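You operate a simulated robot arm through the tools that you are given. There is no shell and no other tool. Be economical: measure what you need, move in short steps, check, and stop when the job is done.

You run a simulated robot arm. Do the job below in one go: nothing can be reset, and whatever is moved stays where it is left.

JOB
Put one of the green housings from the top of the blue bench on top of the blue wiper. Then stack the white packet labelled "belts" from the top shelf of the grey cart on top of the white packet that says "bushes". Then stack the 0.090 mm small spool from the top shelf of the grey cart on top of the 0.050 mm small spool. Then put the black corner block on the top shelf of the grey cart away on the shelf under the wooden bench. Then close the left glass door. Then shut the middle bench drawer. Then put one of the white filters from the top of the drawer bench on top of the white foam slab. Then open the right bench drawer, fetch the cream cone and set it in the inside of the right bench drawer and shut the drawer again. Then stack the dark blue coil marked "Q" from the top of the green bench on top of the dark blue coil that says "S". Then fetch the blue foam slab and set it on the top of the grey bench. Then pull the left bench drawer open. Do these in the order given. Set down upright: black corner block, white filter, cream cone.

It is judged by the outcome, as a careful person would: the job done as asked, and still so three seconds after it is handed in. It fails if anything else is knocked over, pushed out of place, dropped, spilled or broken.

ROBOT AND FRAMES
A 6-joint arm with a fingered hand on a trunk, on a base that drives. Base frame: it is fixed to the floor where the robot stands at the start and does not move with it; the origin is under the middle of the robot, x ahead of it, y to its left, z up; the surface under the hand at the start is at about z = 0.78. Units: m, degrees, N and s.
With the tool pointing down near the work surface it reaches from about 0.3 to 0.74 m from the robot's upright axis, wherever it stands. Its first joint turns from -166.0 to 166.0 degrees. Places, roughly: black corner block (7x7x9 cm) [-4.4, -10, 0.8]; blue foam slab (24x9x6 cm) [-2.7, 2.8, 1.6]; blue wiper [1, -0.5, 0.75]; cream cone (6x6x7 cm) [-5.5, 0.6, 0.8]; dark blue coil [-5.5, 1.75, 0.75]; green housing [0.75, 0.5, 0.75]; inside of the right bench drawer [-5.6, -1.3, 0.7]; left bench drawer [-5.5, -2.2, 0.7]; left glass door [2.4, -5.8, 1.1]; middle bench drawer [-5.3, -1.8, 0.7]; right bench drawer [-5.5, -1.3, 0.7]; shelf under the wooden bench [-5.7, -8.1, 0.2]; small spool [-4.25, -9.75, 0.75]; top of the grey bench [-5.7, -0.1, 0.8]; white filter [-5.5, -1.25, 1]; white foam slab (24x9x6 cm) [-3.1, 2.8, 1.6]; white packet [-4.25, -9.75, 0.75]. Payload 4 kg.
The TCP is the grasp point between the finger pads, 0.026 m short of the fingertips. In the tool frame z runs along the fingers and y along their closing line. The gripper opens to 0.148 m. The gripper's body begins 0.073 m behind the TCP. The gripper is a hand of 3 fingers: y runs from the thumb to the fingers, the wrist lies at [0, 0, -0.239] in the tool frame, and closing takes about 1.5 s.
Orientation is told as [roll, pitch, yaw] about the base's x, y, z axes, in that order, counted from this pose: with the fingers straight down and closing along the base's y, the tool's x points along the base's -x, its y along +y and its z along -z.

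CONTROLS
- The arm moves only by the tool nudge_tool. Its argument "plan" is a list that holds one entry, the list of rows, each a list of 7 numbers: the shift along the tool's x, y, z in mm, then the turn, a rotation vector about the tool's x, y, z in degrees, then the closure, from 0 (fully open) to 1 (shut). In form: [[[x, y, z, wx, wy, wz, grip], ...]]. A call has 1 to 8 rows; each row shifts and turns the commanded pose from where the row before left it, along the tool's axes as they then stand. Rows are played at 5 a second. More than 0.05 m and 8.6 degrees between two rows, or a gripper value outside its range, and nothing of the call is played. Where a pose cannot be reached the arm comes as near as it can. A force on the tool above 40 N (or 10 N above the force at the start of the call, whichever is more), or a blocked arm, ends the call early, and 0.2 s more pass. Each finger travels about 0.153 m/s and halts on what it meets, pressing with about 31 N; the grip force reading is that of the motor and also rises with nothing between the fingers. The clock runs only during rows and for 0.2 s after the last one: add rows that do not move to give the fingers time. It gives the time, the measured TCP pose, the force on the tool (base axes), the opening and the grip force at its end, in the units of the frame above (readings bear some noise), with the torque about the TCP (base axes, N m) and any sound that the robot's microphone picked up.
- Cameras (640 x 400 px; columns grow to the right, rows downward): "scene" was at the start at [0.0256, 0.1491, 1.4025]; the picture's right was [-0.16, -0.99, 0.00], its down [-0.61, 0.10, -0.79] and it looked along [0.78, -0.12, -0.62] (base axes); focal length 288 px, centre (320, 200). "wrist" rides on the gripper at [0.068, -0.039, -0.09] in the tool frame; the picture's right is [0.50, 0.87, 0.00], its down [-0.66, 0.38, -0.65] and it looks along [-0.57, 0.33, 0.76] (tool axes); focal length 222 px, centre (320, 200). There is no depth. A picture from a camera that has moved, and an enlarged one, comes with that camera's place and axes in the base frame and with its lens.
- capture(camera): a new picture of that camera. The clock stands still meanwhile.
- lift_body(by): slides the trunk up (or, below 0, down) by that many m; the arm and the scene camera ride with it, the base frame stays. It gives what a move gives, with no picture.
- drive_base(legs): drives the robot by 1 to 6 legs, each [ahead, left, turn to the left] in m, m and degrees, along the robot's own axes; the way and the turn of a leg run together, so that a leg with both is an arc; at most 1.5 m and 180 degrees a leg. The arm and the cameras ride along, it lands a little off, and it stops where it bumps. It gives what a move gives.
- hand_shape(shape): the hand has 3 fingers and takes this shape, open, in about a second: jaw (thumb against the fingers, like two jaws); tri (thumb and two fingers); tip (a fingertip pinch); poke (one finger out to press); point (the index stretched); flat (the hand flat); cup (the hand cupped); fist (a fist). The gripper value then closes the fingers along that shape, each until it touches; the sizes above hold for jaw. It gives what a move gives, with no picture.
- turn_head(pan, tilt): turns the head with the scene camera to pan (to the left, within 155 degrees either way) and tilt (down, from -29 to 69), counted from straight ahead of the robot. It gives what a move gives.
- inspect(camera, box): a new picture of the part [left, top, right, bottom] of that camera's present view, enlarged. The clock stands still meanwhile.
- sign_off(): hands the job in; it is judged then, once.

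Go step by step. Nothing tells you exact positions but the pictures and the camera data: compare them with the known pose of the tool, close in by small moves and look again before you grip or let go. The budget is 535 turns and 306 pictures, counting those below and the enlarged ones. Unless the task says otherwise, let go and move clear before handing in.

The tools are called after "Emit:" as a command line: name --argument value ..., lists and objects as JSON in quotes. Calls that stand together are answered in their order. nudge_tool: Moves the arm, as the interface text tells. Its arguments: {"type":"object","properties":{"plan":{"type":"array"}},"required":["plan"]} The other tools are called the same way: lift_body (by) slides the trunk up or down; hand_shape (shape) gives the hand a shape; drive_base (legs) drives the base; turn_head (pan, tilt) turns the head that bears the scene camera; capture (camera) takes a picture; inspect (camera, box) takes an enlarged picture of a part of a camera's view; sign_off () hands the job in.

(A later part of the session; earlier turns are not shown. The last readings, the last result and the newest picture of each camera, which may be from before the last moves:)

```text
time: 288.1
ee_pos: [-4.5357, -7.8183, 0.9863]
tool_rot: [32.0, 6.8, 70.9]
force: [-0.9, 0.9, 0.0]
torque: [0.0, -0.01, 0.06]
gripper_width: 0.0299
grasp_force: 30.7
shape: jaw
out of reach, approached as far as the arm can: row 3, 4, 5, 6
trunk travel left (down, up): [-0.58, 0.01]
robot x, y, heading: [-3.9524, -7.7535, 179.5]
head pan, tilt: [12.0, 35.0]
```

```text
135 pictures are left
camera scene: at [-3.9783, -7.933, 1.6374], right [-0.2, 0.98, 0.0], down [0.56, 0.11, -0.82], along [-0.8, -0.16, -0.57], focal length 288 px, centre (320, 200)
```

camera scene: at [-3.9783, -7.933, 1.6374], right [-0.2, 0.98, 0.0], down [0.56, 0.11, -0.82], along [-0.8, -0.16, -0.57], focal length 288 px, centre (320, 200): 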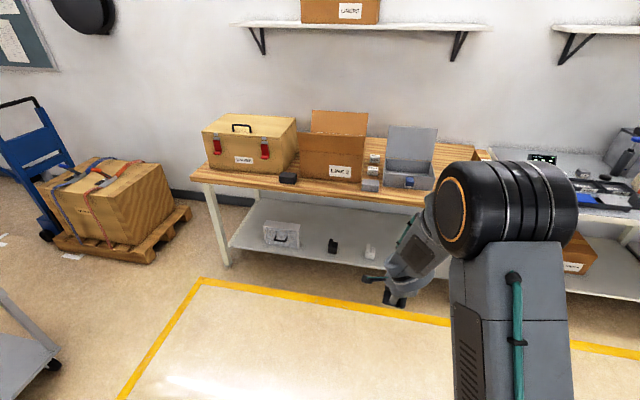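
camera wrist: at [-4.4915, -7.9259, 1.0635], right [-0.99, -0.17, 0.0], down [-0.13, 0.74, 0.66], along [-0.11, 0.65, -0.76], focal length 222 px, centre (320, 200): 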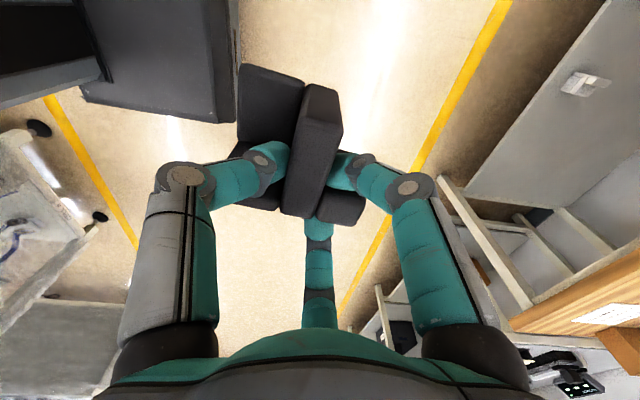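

The wrist seems stuck where the tool aligns with the forearm. I'll swing the tool sideways about the vertical first and continue tilting from there.

Emit:
nudge_tool --plan '[[[0, 0, 0, 1.6, 4.34, -7.1, 1], [0, 0, 0, 1.6, 4.34, -7.1, 1], [0, 0, 0, 1.6, 4.34, -7.1, 1], [0, 0, 0, 1.6, 4.34, -7.1, 1], [0, 0, 0, 1.6, 4.34, -7.1, 1], [0, 0, 0, 1.6, 4.34, -7.1, 1], [0, 0, 0, -7.5, 2.78, 0, 1], [0, 0, 0, -7.5, 2.78, 0, 1]]]'

Emit:
nudge_tool --plan '[[[0, 0, 0, -7.5, 2.78, 0, 1], [0, 0, 0, -7.5, 2.78, 0, 1], [0, 0, 0, -7.5, 2.78, 0, 1], [0, 0, 0, 0, 0, 0, 1]]]'

Emit:
capture --camera "scene"

```text
time: 289.9
ee_pos: [-4.5398, -7.8429, 1.0023]
tool_rot: [41.5, 10.5, 120.7]
force: [0.1, 0.3, -0.4]
torque: [0.02, -0.02, -0.03]
gripper_width: 0.0292
grasp_force: 31.4
shape: jaw
out of reach, approached as far as the arm can: row 2, 3
trunk travel left (down, up): [-0.58, 0.01]
robot x, y, heading: [-3.9511, -7.7569, 179.7]
head pan, tilt: [12.0, 35.0]
```

```text
time: 290.9
ee_pos: [-4.5411, -7.8411, 1.0034]
tool_rot: [65.5, 15.5, 127.4]
force: [0.0, 0.0, -0.7]
torque: [0.0, 0.0, 0.0]
gripper_width: 0.029
grasp_force: 30.8
shape: jaw
trunk travel left (down, up): [-0.58, 0.01]
robot x, y, heading: [-3.948, -7.7549, 179.2]
head pan, tilt: [12.0, 35.0]
```

```text
134 pictures are left
camera scene: at [-3.9785, -7.9328, 1.6374], right [-0.2, 0.98, 0.0], down [0.56, 0.11, -0.82], along [-0.8, -0.16, -0.57], focal length 288 px, centre (320, 200)
```

scene: 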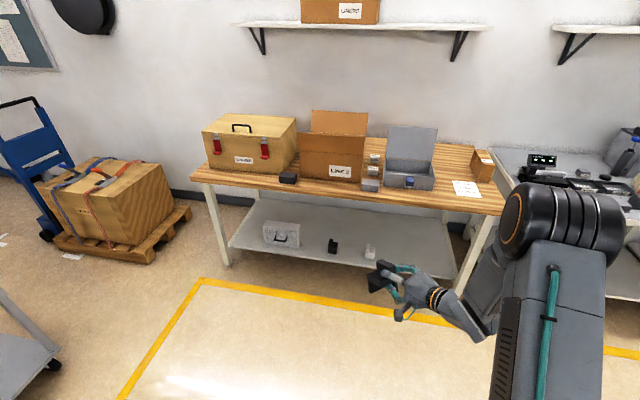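

That works. Continue the tilt to horizontal and inspect.

Emit:
nudge_tool --plan '[[[0, 0, 0, -7.5, 2.78, 0, 1], [0, 0, 0, -7.5, 2.78, 0, 1], [0, 0, 0, -5.5, 2.1, 0, 1], [0, 0, 0, 0, 0, 0, 1]]]'

Emit:
inspect --camera "scene" --box '[340, 230, 460, 340]'

Emit:
capture --camera "wrist"

```text
time: 291.9
ee_pos: [-4.541, -7.8422, 1.0035]
tool_rot: [88.4, 17.2, 135.2]
force: [0.1, -0.4, -1.4]
torque: [-0.02, -0.03, -0.02]
gripper_width: 0.029
grasp_force: 31.7
shape: jaw
trunk travel left (down, up): [-0.58, 0.01]
robot x, y, heading: [-3.9494, -7.7597, 179.4]
head pan, tilt: [12.0, 35.0]
```

```text
3.64 times, centred on (400, 285) of scene
camera zoom: at [-3.9785, -7.9329, 1.6374], right [-0.2, 0.98, 0.0], down [0.56, 0.11, -0.82], along [-0.8, -0.16, -0.57], focal length 1048 px, centre (29, -109)
```

zoom: 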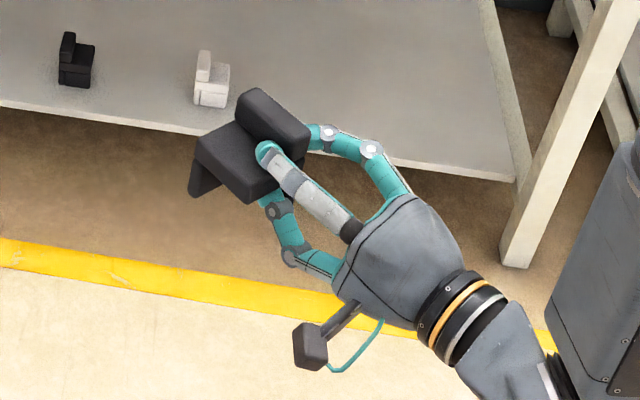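

```text
132 pictures are left
camera wrist: at [-4.4231, -7.8303, 0.9897], right [0.14, -0.17, 0.97], down [-0.07, 0.98, 0.19], along [-0.99, -0.1, 0.12], focal length 222 px, centre (320, 200)
```

wrist: 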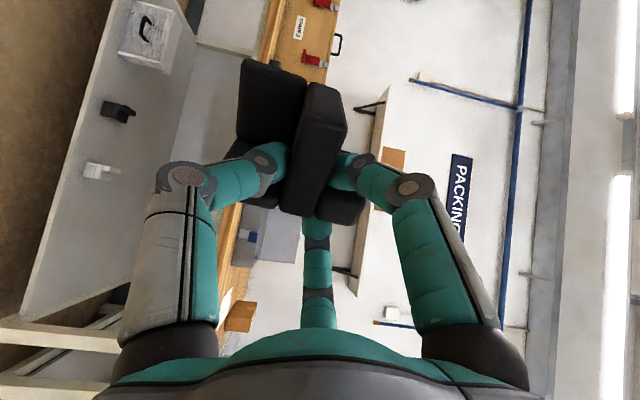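

The block is upright in the hand (rail on top, plate level), tool pointing 45° to my left. I'll turn right 24° and drive to a staging spot in front of the free right part of the shelf.

Emit:
drive_base --legs '[[0, 0, -24.4], [0.52, 0.244, 0]]'

Emit:
lift_body --by -0.5

Emit:
turn_head --pan 15 --tilt 40

Emit:
capture --camera "scene"

Emit:
capture --camera "wrist"

```text
time: 296.4
ee_pos: [-5.0978, -7.5867, 1.0035]
tool_rot: [88.2, 17.2, 110.4]
force: [-0.3, 0.1, 0.4]
torque: [0.02, -0.01, 0.0]
gripper_width: 0.0292
grasp_force: 31.1
shape: jaw
trunk travel left (down, up): [-0.58, 0.01]
robot x, y, heading: [-4.5233, -7.7524, 154.6]
head pan, tilt: [12.0, 35.0]
```

```text
refused: -0.5 is not a number from -0.4 to 0.4
```

```text
time: 297.1
ee_pos: [-5.0976, -7.5865, 1.0022]
tool_rot: [88.1, 17.2, 110.5]
force: [-0.3, -0.7, -0.9]
torque: [0.03, 0.02, 0.01]
gripper_width: 0.0289
grasp_force: 30.8
shape: jaw
trunk travel left (down, up): [-0.58, 0.01]
robot x, y, heading: [-4.5288, -7.7574, 154.7]
head pan, tilt: [15.0, 40.0]
```

```text
131 pictures are left
camera scene: at [-4.6235, -7.9087, 1.6298], right [0.18, 0.98, 0.0], down [0.63, -0.12, -0.77], along [-0.75, 0.14, -0.64], focal length 288 px, centre (320, 200)
```

scene: 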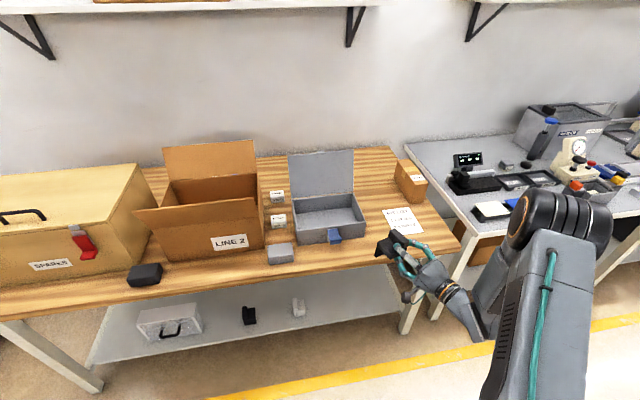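

```text
130 pictures are left
camera wrist: at [-4.9863, -7.6251, 0.9898], right [0.05, -0.22, 0.97], down [0.34, 0.92, 0.19], along [-0.94, 0.32, 0.12], focal length 222 px, centre (320, 200)
```

wrist: 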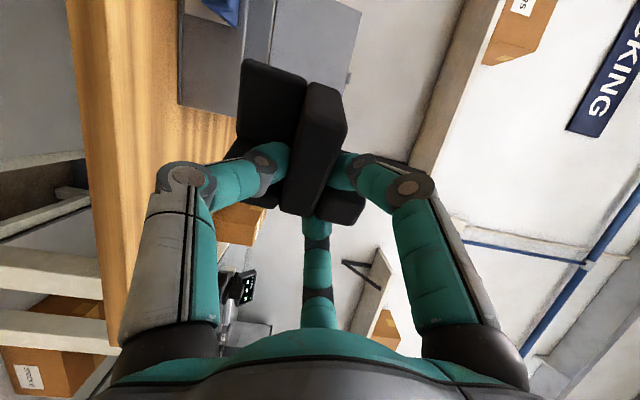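

Emit:
lift_body --by -0.4

Emit:
lift_body --by -0.17

Emit:
capture --camera "scene"

Emit:
capture --camera "wrist"

```text
time: 300.9
ee_pos: [-5.0985, -7.586, 0.6031]
tool_rot: [88.1, 17.2, 110.4]
force: [0.7, -0.5, 0.2]
torque: [0.02, 0.01, -0.02]
gripper_width: 0.0291
grasp_force: 31.3
shape: jaw
trunk travel left (down, up): [-0.18, 0.41]
robot x, y, heading: [-4.5241, -7.7556, 154.7]
head pan, tilt: [15.0, 40.0]
```

```text
time: 302.8
ee_pos: [-5.0979, -7.5868, 0.4325]
tool_rot: [88.2, 17.1, 110.5]
force: [0.1, -0.3, -0.4]
torque: [-0.01, 0.02, 0.0]
gripper_width: 0.029
grasp_force: 31.0
shape: jaw
trunk travel left (down, up): [-0.01, 0.58]
robot x, y, heading: [-4.5225, -7.7487, 154.9]
head pan, tilt: [15.0, 40.0]
```

```text
129 pictures are left
camera scene: at [-4.6235, -7.9088, 1.0599], right [0.18, 0.98, 0.0], down [0.63, -0.11, -0.77], along [-0.75, 0.14, -0.64], focal length 288 px, centre (320, 200)
```

scene: 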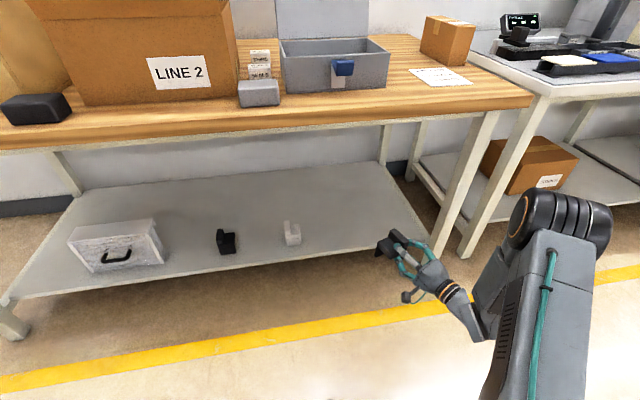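

```text
128 pictures are left
camera wrist: at [-4.9863, -7.6251, 0.4198], right [0.05, -0.22, 0.97], down [0.34, 0.92, 0.19], along [-0.94, 0.32, 0.12], focal length 222 px, centre (320, 200)
```

wrist: 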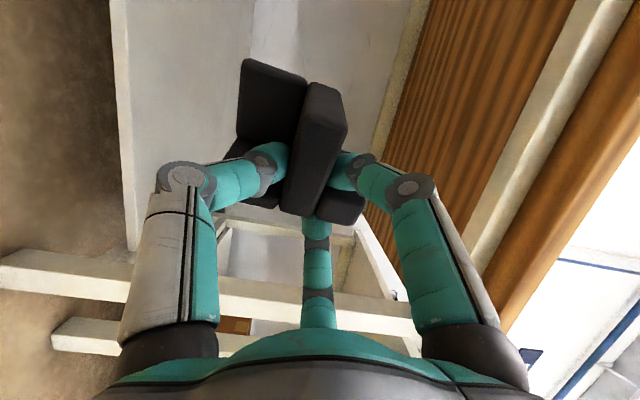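

Shelf top is roughly z≈0.16–0.2. Lower the arm 13 cm first, outside the bench.

Emit:
nudge_tool --plan '[[[-9.5, -31, 1, 0, 0, 0, 1], [-9.5, -31, 1, 0, 0, 0, 1], [-9.5, -31, 1, 0, 0, 0, 1], [-9.5, -31, 1, 0, 0, 0, 1], [0, 0, 0, 0, 0, 0, 1]]]'

Emit:
capture --camera "scene"

```text
time: 304.0
ee_pos: [-5.0982, -7.5879, 0.3019]
tool_rot: [88.2, 17.2, 110.6]
force: [-0.1, -0.4, 0.0]
torque: [0.0, -0.02, -0.04]
gripper_width: 0.0292
grasp_force: 30.8
shape: jaw
trunk travel left (down, up): [-0.01, 0.58]
robot x, y, heading: [-4.525, -7.7524, 154.9]
head pan, tilt: [15.0, 40.0]
```

```text
127 pictures are left
camera scene: at [-4.6235, -7.9088, 1.0598], right [0.18, 0.98, 0.0], down [0.63, -0.11, -0.77], along [-0.75, 0.14, -0.64], focal length 288 px, centre (320, 200)
```

scene: 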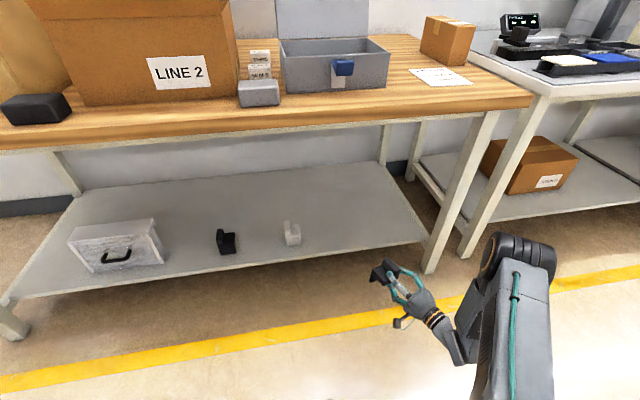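

Emit:
drive_base --legs '[[0.241, 0.126, 0]]'

Emit:
capture --camera "scene"

Emit:
capture --camera "wrist"

```text
time: 305.9
ee_pos: [-5.3709, -7.5957, 0.3017]
tool_rot: [88.2, 17.1, 110.3]
force: [0.2, 0.4, 0.7]
torque: [-0.02, 0.03, -0.03]
gripper_width: 0.0293
grasp_force: 29.9
shape: jaw
trunk travel left (down, up): [-0.01, 0.58]
robot x, y, heading: [-4.8027, -7.7658, 154.6]
head pan, tilt: [15.0, 40.0]
```

```text
126 pictures are left
camera scene: at [-4.8973, -7.9182, 1.0598], right [0.18, 0.98, 0.0], down [0.63, -0.12, -0.77], along [-0.75, 0.14, -0.64], focal length 288 px, centre (320, 200)
```

scene: 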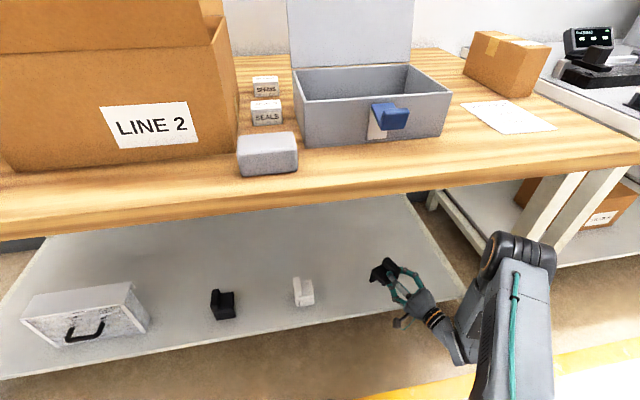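

```text
125 pictures are left
camera wrist: at [-5.2593, -7.6345, 0.2899], right [0.05, -0.22, 0.97], down [0.34, 0.92, 0.19], along [-0.94, 0.32, 0.12], focal length 222 px, centre (320, 200)
```

wrist: 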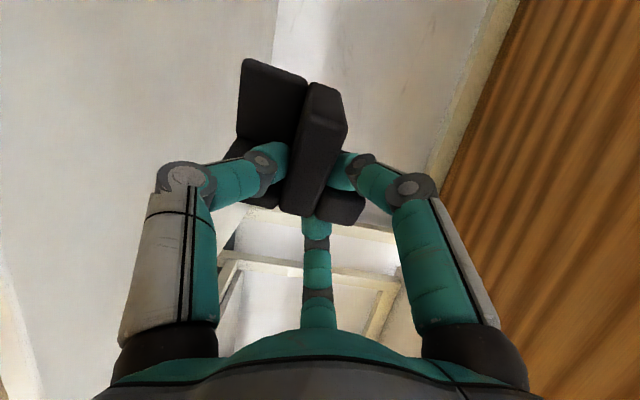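

Emit:
inspect --camera "scene" --box '[280, 230, 460, 350]'

```text
3.33 times, centred on (370, 290) of scene
camera zoom: at [-4.8973, -7.9182, 1.0598], right [0.18, 0.98, 0.0], down [0.63, -0.12, -0.77], along [-0.75, 0.14, -0.64], focal length 961 px, centre (153, -100)
```

zoom: 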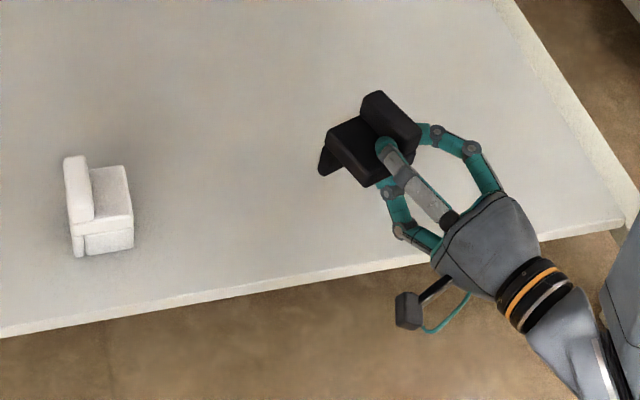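

Emit:
nudge_tool --plan '[[[-5.8, -19, 0.6, 0, 0, 0, 1], [-2.9, -9.5, 0.3, 0, 0, 0, 1], [0, 0, 0, 0, 0, 0, 1]]]'

Emit:
inspect --camera "scene" --box '[330, 240, 450, 330]'

```text
time: 306.7
ee_pos: [-5.3716, -7.5969, 0.2711]
tool_rot: [88.3, 17.2, 110.3]
force: [-0.2, -0.2, -0.9]
torque: [0.02, -0.05, 0.01]
gripper_width: 0.029
grasp_force: 30.7
shape: jaw
trunk travel left (down, up): [-0.01, 0.58]
robot x, y, heading: [-4.7985, -7.7641, 154.7]
head pan, tilt: [15.0, 40.0]
```

```text
4.44 times, centred on (390, 285) of scene
camera zoom: at [-4.8973, -7.9182, 1.0598], right [0.18, 0.98, 0.0], down [0.63, -0.12, -0.77], along [-0.75, 0.14, -0.64], focal length 1281 px, centre (9, -178)
```

zoom: 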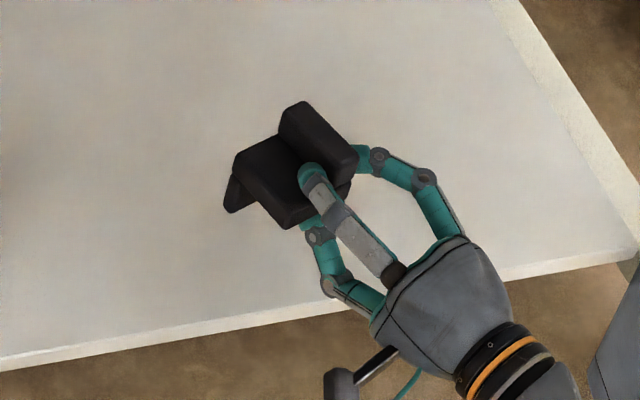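

Emit:
nudge_tool --plan '[[[5, -2, -14, 0, 0, 0, 1], [-2.9, -9.5, 0.3, 0, 0, 0, 1], [-2.9, -9.5, 0.3, 0, 0, 0, 1], [0, 0, 0, 0, 0, 0, 1]]]'

Emit:
nudge_tool --plan '[[[-2.9, -9.5, 0.3, 0, 0, 0, 1], [0, 0, 0, 0, 0, 0, 1]]]'

Emit:
inspect --camera "scene" --box '[330, 240, 450, 330]'

```text
time: 307.7
ee_pos: [-5.3565, -7.5957, 0.2524]
tool_rot: [88.2, 17.2, 110.3]
force: [0.1, 0.1, -0.8]
torque: [-0.04, -0.01, 0.0]
gripper_width: 0.0293
grasp_force: 31.0
shape: jaw
trunk travel left (down, up): [-0.01, 0.58]
robot x, y, heading: [-4.8011, -7.7623, 154.7]
head pan, tilt: [15.0, 40.0]
```

```text
time: 308.3
ee_pos: [-5.3563, -7.5968, 0.2422]
tool_rot: [88.2, 17.3, 110.3]
force: [-0.3, 0.3, -0.2]
torque: [0.03, -0.02, 0.04]
gripper_width: 0.0292
grasp_force: 31.2
shape: jaw
trunk travel left (down, up): [-0.01, 0.58]
robot x, y, heading: [-4.7989, -7.7602, 154.6]
head pan, tilt: [15.0, 40.0]
```

```text
4.44 times, centred on (390, 285) of scene
camera zoom: at [-4.8973, -7.9182, 1.0598], right [0.18, 0.98, 0.0], down [0.63, -0.12, -0.77], along [-0.75, 0.14, -0.64], focal length 1281 px, centre (9, -178)
```

zoom: 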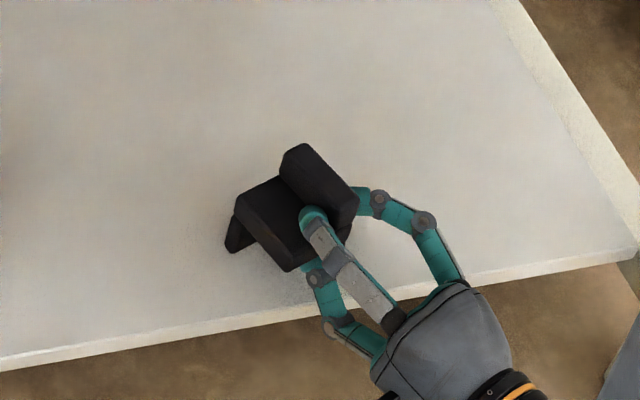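

Getting close; continue down in small steps.

Emit:
nudge_tool --plan '[[[-2.3, -7.6, 0.3, 0, 0, 0, 1], [-2.3, -7.6, 0.3, 0, 0, 0, 1], [0, 0, 0, 0, 0, 0, 1]]]'

Emit:
nudge_tool --plan '[[[-1.5, -4.8, 0.2, 0, 0, 0, 1], [-1.5, -4.8, 0.2, 0, 0, 0, 1], [0, 0, 0, 0, 0, 0, 1]]]'

Emit:
inspect --camera "scene" --box '[330, 240, 450, 330]'

```text
time: 309.1
ee_pos: [-5.3566, -7.5968, 0.2276]
tool_rot: [88.2, 17.2, 110.2]
force: [-0.3, -0.8, -0.4]
torque: [0.03, -0.01, 0.0]
gripper_width: 0.0289
grasp_force: 31.5
shape: jaw
trunk travel left (down, up): [-0.01, 0.58]
robot x, y, heading: [-4.7981, -7.7672, 154.6]
head pan, tilt: [15.0, 40.0]
```

```text
time: 309.9
ee_pos: [-5.3558, -7.5974, 0.2183]
tool_rot: [88.3, 17.1, 110.5]
force: [14.3, -1.6, 21.9]
torque: [-0.24, 0.61, 0.18]
gripper_width: 0.0276
grasp_force: 31.0
shape: jaw
trunk travel left (down, up): [-0.01, 0.58]
robot x, y, heading: [-4.8015, -7.7615, 154.5]
head pan, tilt: [15.0, 40.0]
```

```text
4.44 times, centred on (390, 285) of scene
camera zoom: at [-4.8958, -7.9185, 1.0602], right [0.18, 0.98, 0.0], down [0.63, -0.12, -0.77], along [-0.75, 0.14, -0.64], focal length 1281 px, centre (9, -178)
```

zoom: 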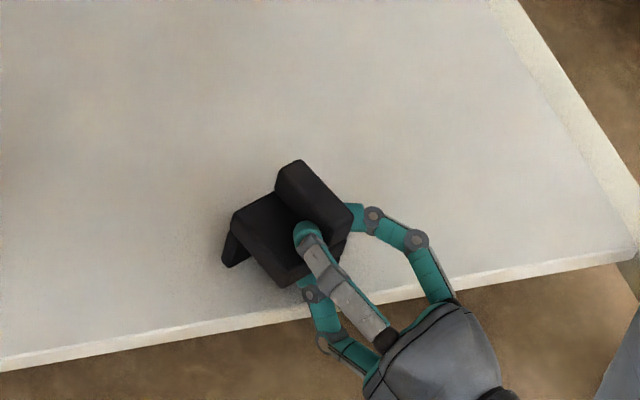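

Contact with the shelf. Ease up slightly and open only part-way (thumb is inside the cavity).

Emit:
nudge_tool --plan '[[[0.5, 1.5, 0, 0, 0, 0, 1], [0, 0, 0, 0, 0, 0, 1]]]'

Emit:
nudge_tool --plan '[[[0, 0, 0, 0, 0, 0, 0.85], [0, 0, 0, 0, 0, 0, 0.75], [0, 0, 0, 0, 0, 0, 0.68], [0, 0, 0, 0, 0, 0, 0.68], [0, 0, 0, 0, 0, 0, 0.68]]]'

Emit:
inspect --camera "scene" --box '[330, 240, 450, 330]'

Emit:
capture --camera "wrist"

```text
time: 310.5
ee_pos: [-5.3559, -7.5965, 0.219]
tool_rot: [88.3, 17.1, 110.2]
force: [11.2, -2.2, 17.4]
torque: [-0.2, 0.49, 0.19]
gripper_width: 0.0273
grasp_force: 31.5
shape: jaw
trunk travel left (down, up): [-0.01, 0.58]
robot x, y, heading: [-4.7985, -7.7646, 154.5]
head pan, tilt: [15.0, 40.0]
```

```text
time: 311.7
ee_pos: [-5.3556, -7.5961, 0.2168]
tool_rot: [88.2, 17.2, 110.3]
force: [0.4, 0.7, -1.0]
torque: [0.02, 0.0, 0.0]
gripper_width: 0.047
grasp_force: 0.0
shape: jaw
trunk travel left (down, up): [-0.01, 0.58]
robot x, y, heading: [-4.8005, -7.7656, 154.4]
head pan, tilt: [15.0, 40.0]
```

```text
4.44 times, centred on (390, 285) of scene
camera zoom: at [-4.8973, -7.9182, 1.0598], right [0.18, 0.98, 0.0], down [0.63, -0.12, -0.77], along [-0.75, 0.14, -0.64], focal length 1281 px, centre (9, -178)
```

zoom: 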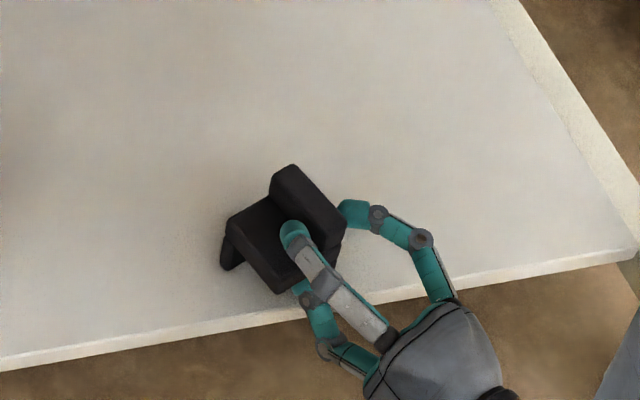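

```text
119 pictures are left
camera wrist: at [-5.2446, -7.6351, 0.2056], right [0.05, -0.22, 0.97], down [0.34, 0.92, 0.19], along [-0.94, 0.33, 0.12], focal length 222 px, centre (320, 200)
```

wrist: 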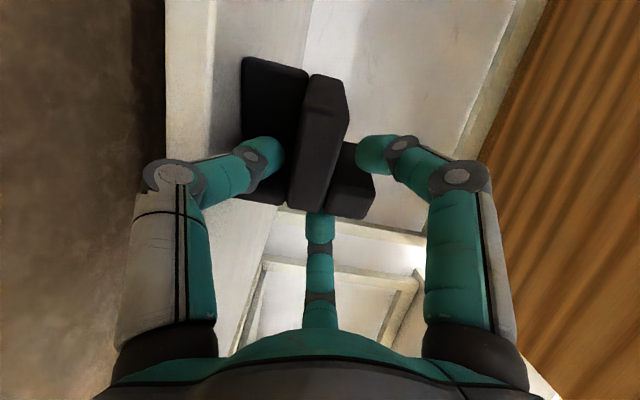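

Upright and free. Retract straight back.

Emit:
nudge_tool --plan '[[[0, 0, -10, 0, 0, 0, 0.66], [0, 0, -15, 0, 0, 0, 0.66], [0, 0, -25, 0, 0, 0, 0.6], [0, 0, 0, 0, 0, 0, 0.6]]]'

Emit:
inspect --camera "scene" --box '[330, 240, 450, 330]'

```text
time: 312.7
ee_pos: [-5.3096, -7.5783, 0.22]
tool_rot: [88.2, 17.2, 110.4]
force: [1.3, 1.0, -0.7]
torque: [0.02, -0.02, 0.01]
gripper_width: 0.0585
grasp_force: 0.1
shape: jaw
trunk travel left (down, up): [-0.01, 0.58]
robot x, y, heading: [-4.801, -7.7652, 154.8]
head pan, tilt: [15.0, 40.0]
```

```text
4.44 times, centred on (390, 285) of scene
camera zoom: at [-4.8972, -7.9182, 1.0598], right [0.18, 0.98, 0.0], down [0.63, -0.12, -0.77], along [-0.75, 0.14, -0.64], focal length 1281 px, centre (9, -178)
```

zoom: 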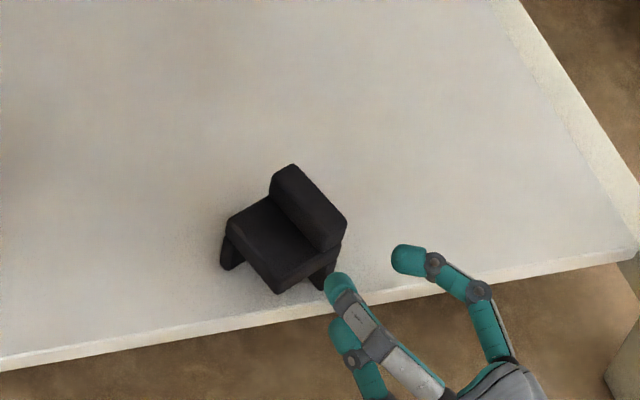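

The block stands upright on the shelf. Back away, raise the trunk, and bring the tool back to vertical.

Emit:
drive_base --legs '[[-0.4, -0.2, 0]]'

Emit:
lift_body --by 0.4

Emit:
nudge_tool --plan '[[[0, 0, 0, 7.5, -2.78, 0, 0.3], [0, 0, 0, 7.5, -2.78, 0, 0.3], [0, 0, 0, 7.5, -2.78, 0, 0.3], [0, 0, 0, 7.5, -2.78, 0, 0.3], [0, 0, 0, 7.5, -2.78, 0, 0.3], [0, 0, 0, 7.5, -2.78, 0, 0.3], [0, 0, 0, 7.5, -2.78, 0, 0.3]]]'

Emit:
nudge_tool --plan '[[[0, 0, 0, 7.5, -2.78, 0, 0.3], [0, 0, 0, 7.5, -2.78, 0, 0.3], [0, 0, 0, 7.5, -2.78, 0, 0.3], [0, 0, 0, 7.5, -2.78, 0, 0.3], [0, 0, 0, 0, 0, 0, 0.3]]]'

```text
time: 315.4
ee_pos: [-4.8586, -7.5698, 0.2197]
tool_rot: [88.2, 17.1, 110.3]
force: [-0.2, 0.4, 0.6]
torque: [0.02, -0.03, 0.01]
gripper_width: 0.0586
grasp_force: 0.1
shape: jaw
trunk travel left (down, up): [-0.01, 0.58]
robot x, y, heading: [-4.346, -7.7582, 154.3]
head pan, tilt: [15.0, 40.0]
```

```text
time: 319.3
ee_pos: [-4.8588, -7.5694, 0.6188]
tool_rot: [88.2, 17.2, 110.2]
force: [-0.2, -0.7, -0.2]
torque: [0.01, 0.03, -0.01]
gripper_width: 0.0588
grasp_force: 0.1
shape: jaw
trunk travel left (down, up): [-0.41, 0.18]
robot x, y, heading: [-4.347, -7.7566, 154.8]
head pan, tilt: [15.0, 40.0]
```

```text
time: 320.9
ee_pos: [-4.8582, -7.5709, 0.6183]
tool_rot: [31.5, 7.6, 93.7]
force: [-0.9, 0.3, -0.3]
torque: [-0.05, 0.01, 0.01]
gripper_width: 0.1032
grasp_force: 0.1
shape: jaw
trunk travel left (down, up): [-0.41, 0.18]
robot x, y, heading: [-4.3484, -7.7554, 154.4]
head pan, tilt: [15.0, 40.0]
```

```text
time: 322.1
ee_pos: [-4.8575, -7.5757, 0.6185]
tool_rot: [9.7, 2.3, 91.2]
force: [0.4, 0.0, 0.1]
torque: [0.05, -0.02, 0.02]
gripper_width: 0.1035
grasp_force: 0.1
shape: jaw
out of reach, approached as far as the arm can: row 3, 4
trunk travel left (down, up): [-0.41, 0.18]
robot x, y, heading: [-4.3494, -7.7564, 154.4]
head pan, tilt: [15.0, 40.0]
```

Emit:
nudge_tool --plan '[[[0, 0, -40, 0, 0, 0, 0.3], [0, 0, -40, 0, 0, 0, 0.3], [0, 0, -40, 0, 0, 0, 0.3], [0, 0, -40, 0, 0, 0, 0.3], [0, 0, -40, 0, 0, 0, 0.3], [0, 0, -40, 7.5, -2.78, 0, 0.3], [0, 0, -30, 2, -0.7, 0, 0.3]]]'

Emit:
drive_base --legs '[[0, 0, -154.6], [0.7, -0.9, 0], [0.15, -1.04, 0]]'

Emit:
turn_head --pan 0 --tilt 20

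Emit:
capture --camera "scene"

```text
time: 323.7
ee_pos: [-4.8291, -7.5661, 0.9077]
tool_rot: [0.2, 0.4, 91.0]
force: [0.1, 0.8, 0.0]
torque: [0.04, -0.01, -0.02]
gripper_width: 0.1035
grasp_force: 0.1
shape: jaw
out of reach, approached as far as the arm can: row 6, 7
trunk travel left (down, up): [-0.41, 0.18]
robot x, y, heading: [-4.3494, -7.7533, 154.5]
head pan, tilt: [15.0, 40.0]
```

```text
time: 334.9
ee_pos: [-3.1883, -8.4888, 0.9097]
tool_rot: [0.2, 0.7, -61.3]
force: [-25.5, 7.9, 23.0]
torque: [-0.58, -0.65, -0.39]
gripper_width: 0.0883
grasp_force: 0.1
shape: jaw
trunk travel left (down, up): [-0.41, 0.18]
robot x, y, heading: [-3.6954, -8.5422, 1.9]
head pan, tilt: [15.0, 40.0]
stopped in leg 2: the force on the tool passed its limit at 43 N (the readings are from after the stop); the commanded pose is now the measured one
```

```text
time: 335.7
ee_pos: [-3.1874, -8.488, 0.9093]
tool_rot: [0.3, 0.5, -61.6]
force: [-27.7, 13.5, 28.8]
torque: [-0.65, -0.8, -0.27]
gripper_width: 0.0879
grasp_force: 0.0
shape: jaw
trunk travel left (down, up): [-0.41, 0.18]
robot x, y, heading: [-3.6953, -8.5426, 1.8]
head pan, tilt: [0.0, 20.0]
```

```text
117 pictures are left
camera scene: at [-3.6743, -8.3782, 1.4912], right [0.03, -1.0, 0.0], down [-0.34, -0.01, -0.94], along [0.94, 0.03, -0.34], focal length 288 px, centre (320, 200)
```

scene: 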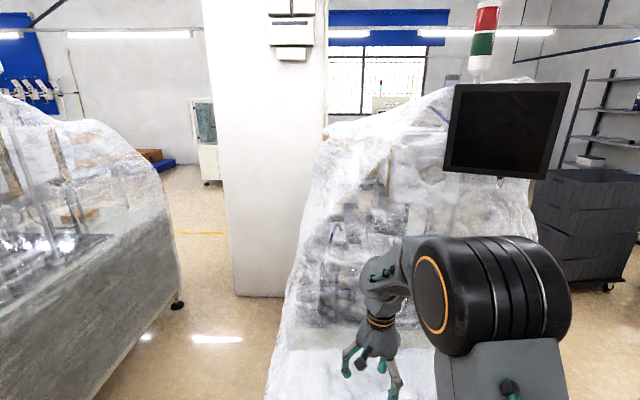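

The hand touched the wrapped machine. Back off at once.

Emit:
drive_base --legs '[[-0.3, 0.05, 0]]'

Emit:
capture --camera "scene"

```text
time: 337.8
ee_pos: [-3.4875, -8.4495, 0.9079]
tool_rot: [0.1, 0.6, -61.4]
force: [0.2, -0.9, 0.9]
torque: [0.02, 0.03, 0.01]
gripper_width: 0.1034
grasp_force: 0.1
shape: jaw
trunk travel left (down, up): [-0.41, 0.18]
robot x, y, heading: [-3.9995, -8.5053, 1.7]
head pan, tilt: [0.0, 20.0]
```

```text
116 pictures are left
camera scene: at [-3.9719, -8.3391, 1.4912], right [0.03, -1.0, 0.0], down [-0.34, -0.01, -0.94], along [0.94, 0.03, -0.34], focal length 288 px, centre (320, 200)
```

scene: 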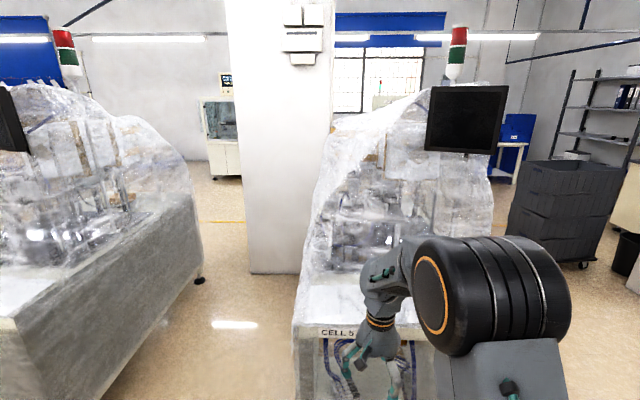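

Use the south route again: turn to face south, drive down between cart and cell, then east.

Emit:
drive_base --legs '[[0, 0, -91.7], [0, 0.48, 0], [1.22, 0, 0], [0, 0, 90], [1.3, 0, 0]]'

Emit:
capture --camera "scene"

```text
time: 360.2
ee_pos: [-1.6964, -9.6634, 0.9076]
tool_rot: [0.2, 0.7, -62.9]
force: [0.3, 0.8, 0.5]
torque: [0.0, 0.03, 0.03]
gripper_width: 0.1034
grasp_force: 0.0
shape: jaw
trunk travel left (down, up): [-0.41, 0.18]
robot x, y, heading: [-2.2138, -9.7027, 0.4]
head pan, tilt: [0.0, 20.0]
```

```text
115 pictures are left
camera scene: at [-2.1789, -9.5421, 1.4912], right [0.01, -1.0, 0.0], down [-0.34, 0.0, -0.94], along [0.94, 0.01, -0.34], focal length 288 px, centre (320, 200)
```

scene: 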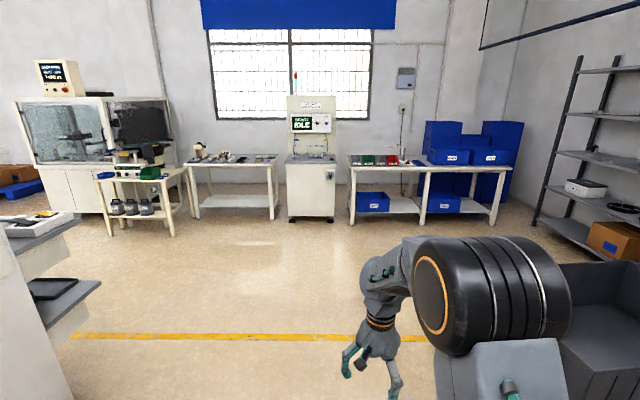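

Emit:
inspect --camera "scene" --box '[0, 50, 200, 230]'

Emit:
drive_base --legs '[[1.2, 0, 0], [0.5, 0, 0], [0.1, 1.4, 0], [0.1, 1.4, 0]]'

Emit:
capture --camera "scene"

```text
2.22 times, centred on (100, 140) of scene
camera zoom: at [-2.1789, -9.5421, 1.4912], right [0.01, -1.0, 0.0], down [-0.34, 0.0, -0.94], along [0.94, 0.01, -0.34], focal length 640 px, centre (809, 333)
```

zoom: 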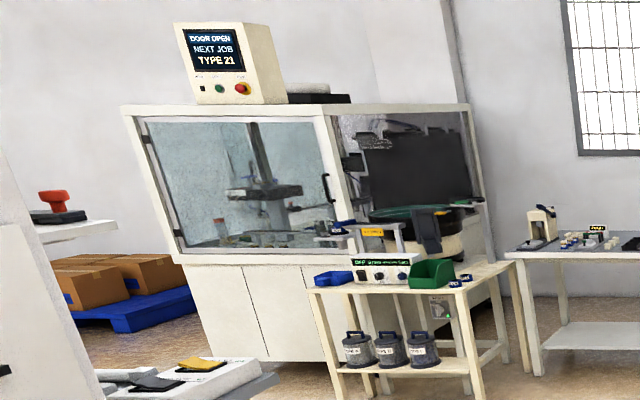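

```text
time: 382.1
ee_pos: [0.185, -6.8457, 0.9085]
tool_rot: [0.1, 0.7, -61.9]
force: [-0.4, 0.3, 0.1]
torque: [0.02, -0.02, 0.0]
gripper_width: 0.1033
grasp_force: 0.0
shape: jaw
trunk travel left (down, up): [-0.41, 0.18]
robot x, y, heading: [-0.3316, -6.8959, 1.6]
head pan, tilt: [0.0, 20.0]
```

```text
113 pictures are left
camera scene: at [-0.2979, -6.7327, 1.4912], right [0.03, -1.0, 0.0], down [-0.34, -0.01, -0.94], along [0.94, 0.02, -0.34], focal length 288 px, centre (320, 200)
```

scene: 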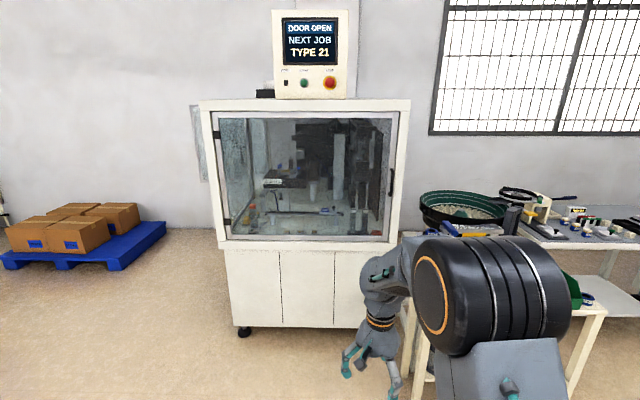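

The machine's door panel on its north (left) side stands open. Go round to the north side to look.

Emit:
drive_base --legs '[[0, 1.4, 0], [0.8, 0.5, 0], [0, 0, -50]]'

Emit:
turn_head --pan 20 --tilt 15

Emit:
capture --camera "scene"

```text
time: 395.9
ee_pos: [0.7875, -5.326, 0.9074]
tool_rot: [0.1, 0.8, -111.0]
force: [0.4, -0.3, 0.4]
torque: [-0.01, 0.0, 0.0]
gripper_width: 0.1032
grasp_force: 0.0
shape: jaw
trunk travel left (down, up): [-0.41, 0.18]
robot x, y, heading: [0.4146, -4.9702, -47.7]
head pan, tilt: [0.0, 20.0]
```

```text
time: 396.7
ee_pos: [0.7883, -5.3261, 0.9088]
tool_rot: [0.2, 0.8, -111.1]
force: [0.1, -1.2, 0.1]
torque: [-0.02, 0.0, -0.01]
gripper_width: 0.1035
grasp_force: 0.1
shape: jaw
trunk travel left (down, up): [-0.41, 0.18]
robot x, y, heading: [0.4193, -4.9721, -47.7]
head pan, tilt: [20.0, 15.0]
```

```text
112 pictures are left
camera scene: at [0.5766, -4.8594, 1.4993], right [-0.47, -0.89, 0.0], down [-0.23, 0.12, -0.97], along [0.85, -0.45, -0.26], focal length 288 px, centre (320, 200)
```

scene: 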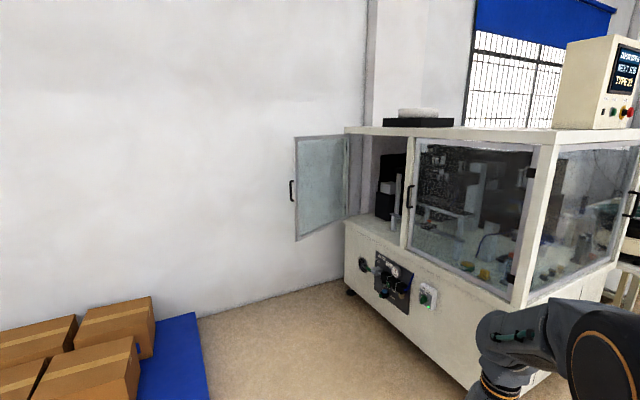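

The left door is hinged at about [2.1, -5.9] and stands ~65° open with its free edge near [1.87, -5.41]. I'll raise the hand above door height, then move in to hook its outer face from above.

Emit:
lift_body --by 0.17

Emit:
nudge_tool --plan '[[[0, 0, -40, 0, 0, 0, 0.6], [0, 0, -40, 0, 0, 0, 0.8], [0, 0, -40, 0, 0, 0, 1], [0, 0, -40, 0, 0, 0, 1], [0, 0, -40, 0, 0, 0, 1], [0, 0, -40, 0, 0, 0, 1], [0, 0, -40, 0, 0, 0, 1], [0, 0, -40, 0, 0, 0, 1]]]'

Emit:
nudge_tool --plan '[[[0, 0, -40, 0, 0, 0, 1], [0, 0, -30, 0, 0, 0, 1]]]'

Emit:
capture --camera "scene"

```text
time: 398.6
ee_pos: [0.789, -5.3255, 1.0781]
tool_rot: [0.2, 0.7, -111.0]
force: [0.0, -0.4, 0.4]
torque: [-0.02, -0.01, 0.02]
gripper_width: 0.1032
grasp_force: 0.1
shape: jaw
trunk travel left (down, up): [-0.58, 0.01]
robot x, y, heading: [0.4141, -4.9715, -47.8]
head pan, tilt: [20.0, 15.0]
```

```text
time: 400.4
ee_pos: [0.6645, -5.38, 1.3047]
tool_rot: [0.6, 0.7, -110.7]
force: [0.0, -0.2, 0.1]
torque: [0.0, 0.0, -0.03]
gripper_width: 0.0001
grasp_force: 30.4
shape: jaw
out of reach, approached as far as the arm can: row 1, 2, 3, 4, 5, 6, 7, 8
trunk travel left (down, up): [-0.58, 0.01]
robot x, y, heading: [0.4152, -4.9684, -47.5]
head pan, tilt: [20.0, 15.0]
```

```text
time: 401.0
ee_pos: [0.6305, -5.3876, 1.3398]
tool_rot: [0.4, 0.6, -110.8]
force: [-0.9, -0.7, -0.8]
torque: [0.02, -0.02, -0.03]
gripper_width: 0.0
grasp_force: 30.6
shape: jaw
out of reach, approached as far as the arm can: row 1, 2
trunk travel left (down, up): [-0.58, 0.01]
robot x, y, heading: [0.4127, -4.9716, -47.5]
head pan, tilt: [20.0, 15.0]
```

```text
111 pictures are left
camera scene: at [0.5763, -4.8592, 1.6694], right [-0.46, -0.89, 0.0], down [-0.23, 0.12, -0.97], along [0.86, -0.45, -0.26], focal length 288 px, centre (320, 200)
```

scene: 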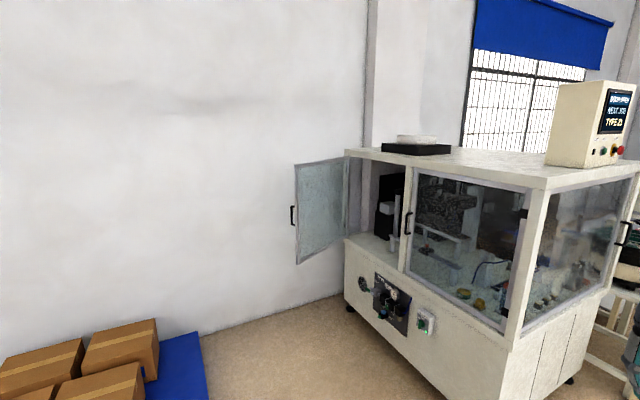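

The vertical tool cannot go that high. Instead I'll stand further north, go round the free edge and push the door's outer face with the closed hand at z≈1.05. Lower the hand first.

Emit:
nudge_tool --plan '[[[0, 0, 40, 0, 0, 0, 1], [0, 0, 40, 0, 0, 0, 1], [0, 0, 40, 0, 0, 0, 1], [0, 0, 40, 0, 0, 0, 1], [0, 0, 40, 0, 0, 0, 1], [0, 0, 40, 0, 0, 0, 1], [0, 0, 30, 0, 0, 0, 1], [0, 0, 0, 0, 0, 0, 1]]]'

```text
time: 402.8
ee_pos: [0.6351, -5.3869, 1.0743]
tool_rot: [0.5, 1.5, -111.1]
force: [-0.8, -1.0, 0.6]
torque: [-0.01, 0.01, -0.06]
gripper_width: 0.0
grasp_force: 30.7
shape: jaw
out of reach, approached as far as the arm can: row 7
trunk travel left (down, up): [-0.58, 0.01]
robot x, y, heading: [0.4111, -4.9666, -47.6]
head pan, tilt: [20.0, 15.0]
```

Emit:
drive_base --legs '[[0.6, 0.97, 0]]'

Emit:
turn_head --pan 0 --tilt 20

Emit:
capture --camera "scene"

Emit:
capture --camera "wrist"

```text
time: 408.4
ee_pos: [1.7307, -5.1769, 1.0751]
tool_rot: [0.5, 1.3, -111.2]
force: [0.3, 0.3, 0.1]
torque: [-0.02, -0.01, 0.0]
gripper_width: 0.0
grasp_force: 31.0
shape: jaw
trunk travel left (down, up): [-0.58, 0.01]
robot x, y, heading: [1.5095, -4.7591, -47.7]
head pan, tilt: [20.0, 15.0]
stopped in leg 1: the robot was blocked; the commanded pose is now the measured one
```

```text
time: 409.2
ee_pos: [1.7309, -5.178, 1.0743]
tool_rot: [0.5, 1.4, -111.2]
force: [0.0, -1.0, 0.2]
torque: [-0.01, 0.0, 0.01]
gripper_width: 0.0
grasp_force: 31.4
shape: jaw
trunk travel left (down, up): [-0.58, 0.01]
robot x, y, heading: [1.5126, -4.7606, -47.7]
head pan, tilt: [0.0, 20.0]
```

```text
110 pictures are left
camera scene: at [1.6518, -4.6757, 1.6613], right [-0.74, -0.67, 0.0], down [-0.23, 0.25, -0.94], along [0.63, -0.7, -0.34], focal length 288 px, centre (320, 200)
```

scene: 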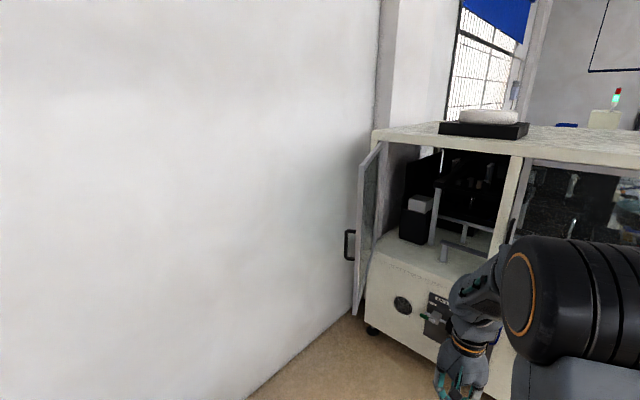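

```text
109 pictures are left
camera wrist: at [1.7163, -5.1016, 1.1678], right [0.99, 0.15, 0.02], down [0.11, -0.76, 0.64], along [0.11, -0.63, -0.77], focal length 222 px, centre (320, 200)
```

wrist: 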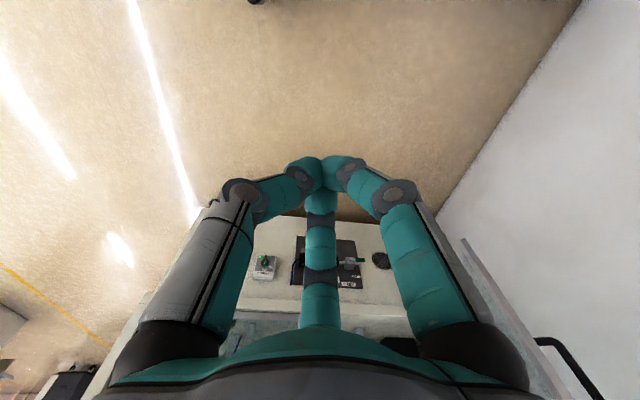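

The door is actually at: hinge [2.53, -6.19], free edge [2.24, -5.57], top ≈1.41. A forward-tilted hand can hook over its top edge from my side. Tilt and raise the hand here first.

Emit:
nudge_tool --plan '[[[0, 0, 0, -7.86, -1.5, 0, 1], [0, 0, 0, -7.86, -1.5, 0, 1], [0, 0, 0, -7.86, -1.5, 0, 1], [0, 0, 0, -7.86, -1.5, 0, 1], [0, 0, 0, -2.9, -0.6, 0, 1], [0, 0, 0, 0, 0, 0, 1]]]'

Emit:
capture --camera "wrist"

```text
time: 410.6
ee_pos: [1.7294, -5.1775, 1.0738]
tool_rot: [35.0, -4.7, -113.1]
force: [-0.3, -0.9, 0.0]
torque: [0.02, -0.02, -0.02]
gripper_width: 0.0
grasp_force: 31.3
shape: jaw
trunk travel left (down, up): [-0.58, 0.01]
robot x, y, heading: [1.5075, -4.7619, -47.8]
head pan, tilt: [0.0, 20.0]
```

```text
108 pictures are left
camera wrist: at [1.6809, -5.078, 1.1219], right [0.86, 0.22, 0.45], down [-0.29, -0.52, 0.8], along [0.41, -0.83, -0.38], focal length 222 px, centre (320, 200)
```

wrist: 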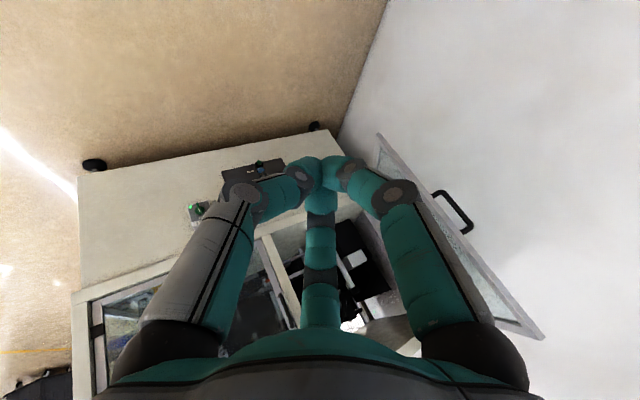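

Emit:
nudge_tool --plan '[[[18.1, 35, -24.4, 0, 0, 0, 1], [18.1, 35, -24.4, 0, 0, 0, 1], [18.1, 35, -24.4, 0, 0, 0, 1], [18.1, 35, -24.4, 0, 0, 0, 1], [18.1, 35, -24.4, 0, 0, 0, 1], [18.1, 35, -24.4, 0, 0, 0, 1], [18.1, 35, -24.4, 0, 0, 0, 1], [18.1, 35, -24.4, 0, 0, 0, 1]]]'

Emit:
nudge_tool --plan '[[[18.1, 35, -24.4, 0, 0, 0, 1], [18.1, 35, -24.4, 0, 0, 0, 1], [0, 0, 0, 0, 0, 0, 1]]]'

```text
time: 412.4
ee_pos: [1.8949, -5.0792, 1.374]
tool_rot: [35.2, -4.6, -112.6]
force: [0.5, 0.2, 0.2]
torque: [0.02, 0.0, -0.04]
gripper_width: 0.0
grasp_force: 31.2
shape: jaw
out of reach, approached as far as the arm can: row 8
trunk travel left (down, up): [-0.58, 0.01]
robot x, y, heading: [1.5106, -4.7618, -47.9]
head pan, tilt: [0.0, 20.0]
```

```text
time: 413.2
ee_pos: [1.8954, -5.0977, 1.4133]
tool_rot: [35.6, -4.5, -112.2]
force: [-0.8, -0.3, -0.4]
torque: [0.02, 0.0, 0.01]
gripper_width: 0.0002
grasp_force: 31.3
shape: jaw
out of reach, approached as far as the arm can: row 1, 2
trunk travel left (down, up): [-0.58, 0.01]
robot x, y, heading: [1.5106, -4.7594, -47.7]
head pan, tilt: [0.0, 20.0]
```

Emit:
nudge_tool --plan '[[[0, 0, 0, -7.86, -1.5, 0, 1], [0, 0, 0, -7.86, -1.5, 0, 1], [0, 23, -32, 0, 0, 0, 1], [0, 23, -32, 0, 0, 0, 1], [0, 0, 0, 0, 0, 0, 1]]]'

Emit:
capture --camera "wrist"

Emit:
capture --camera "scene"

```text
time: 414.4
ee_pos: [1.8803, -5.0798, 1.4885]
tool_rot: [50.9, -6.9, -115.2]
force: [-0.2, 0.8, 0.1]
torque: [0.02, 0.02, -0.04]
gripper_width: 0.0
grasp_force: 30.9
shape: jaw
trunk travel left (down, up): [-0.58, 0.01]
robot x, y, heading: [1.5114, -4.7578, -47.6]
head pan, tilt: [0.0, 20.0]
```

```text
107 pictures are left
camera wrist: at [1.8237, -4.975, 1.5088], right [0.74, 0.29, 0.61], down [-0.48, -0.4, 0.78], along [0.47, -0.87, -0.15], focal length 222 px, centre (320, 200)
```

wrist: 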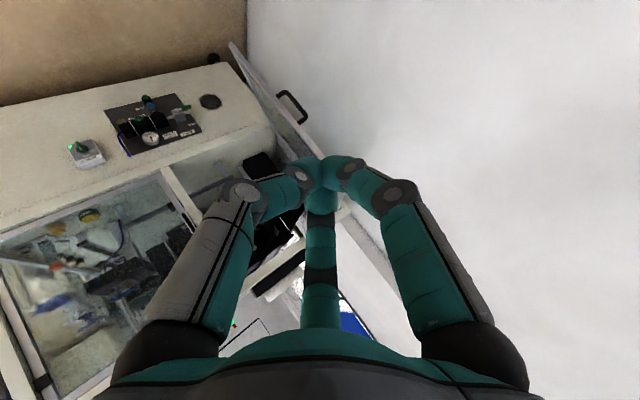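

```text
106 pictures are left
camera scene: at [1.6517, -4.6756, 1.6612], right [-0.74, -0.67, 0.0], down [-0.23, 0.25, -0.94], along [0.63, -0.7, -0.34], focal length 288 px, centre (320, 200)
```

scene: 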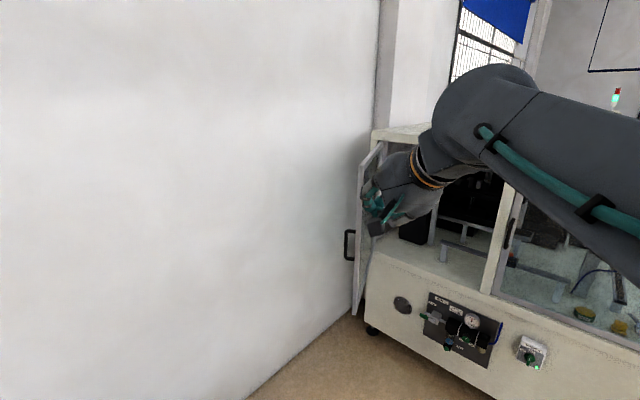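

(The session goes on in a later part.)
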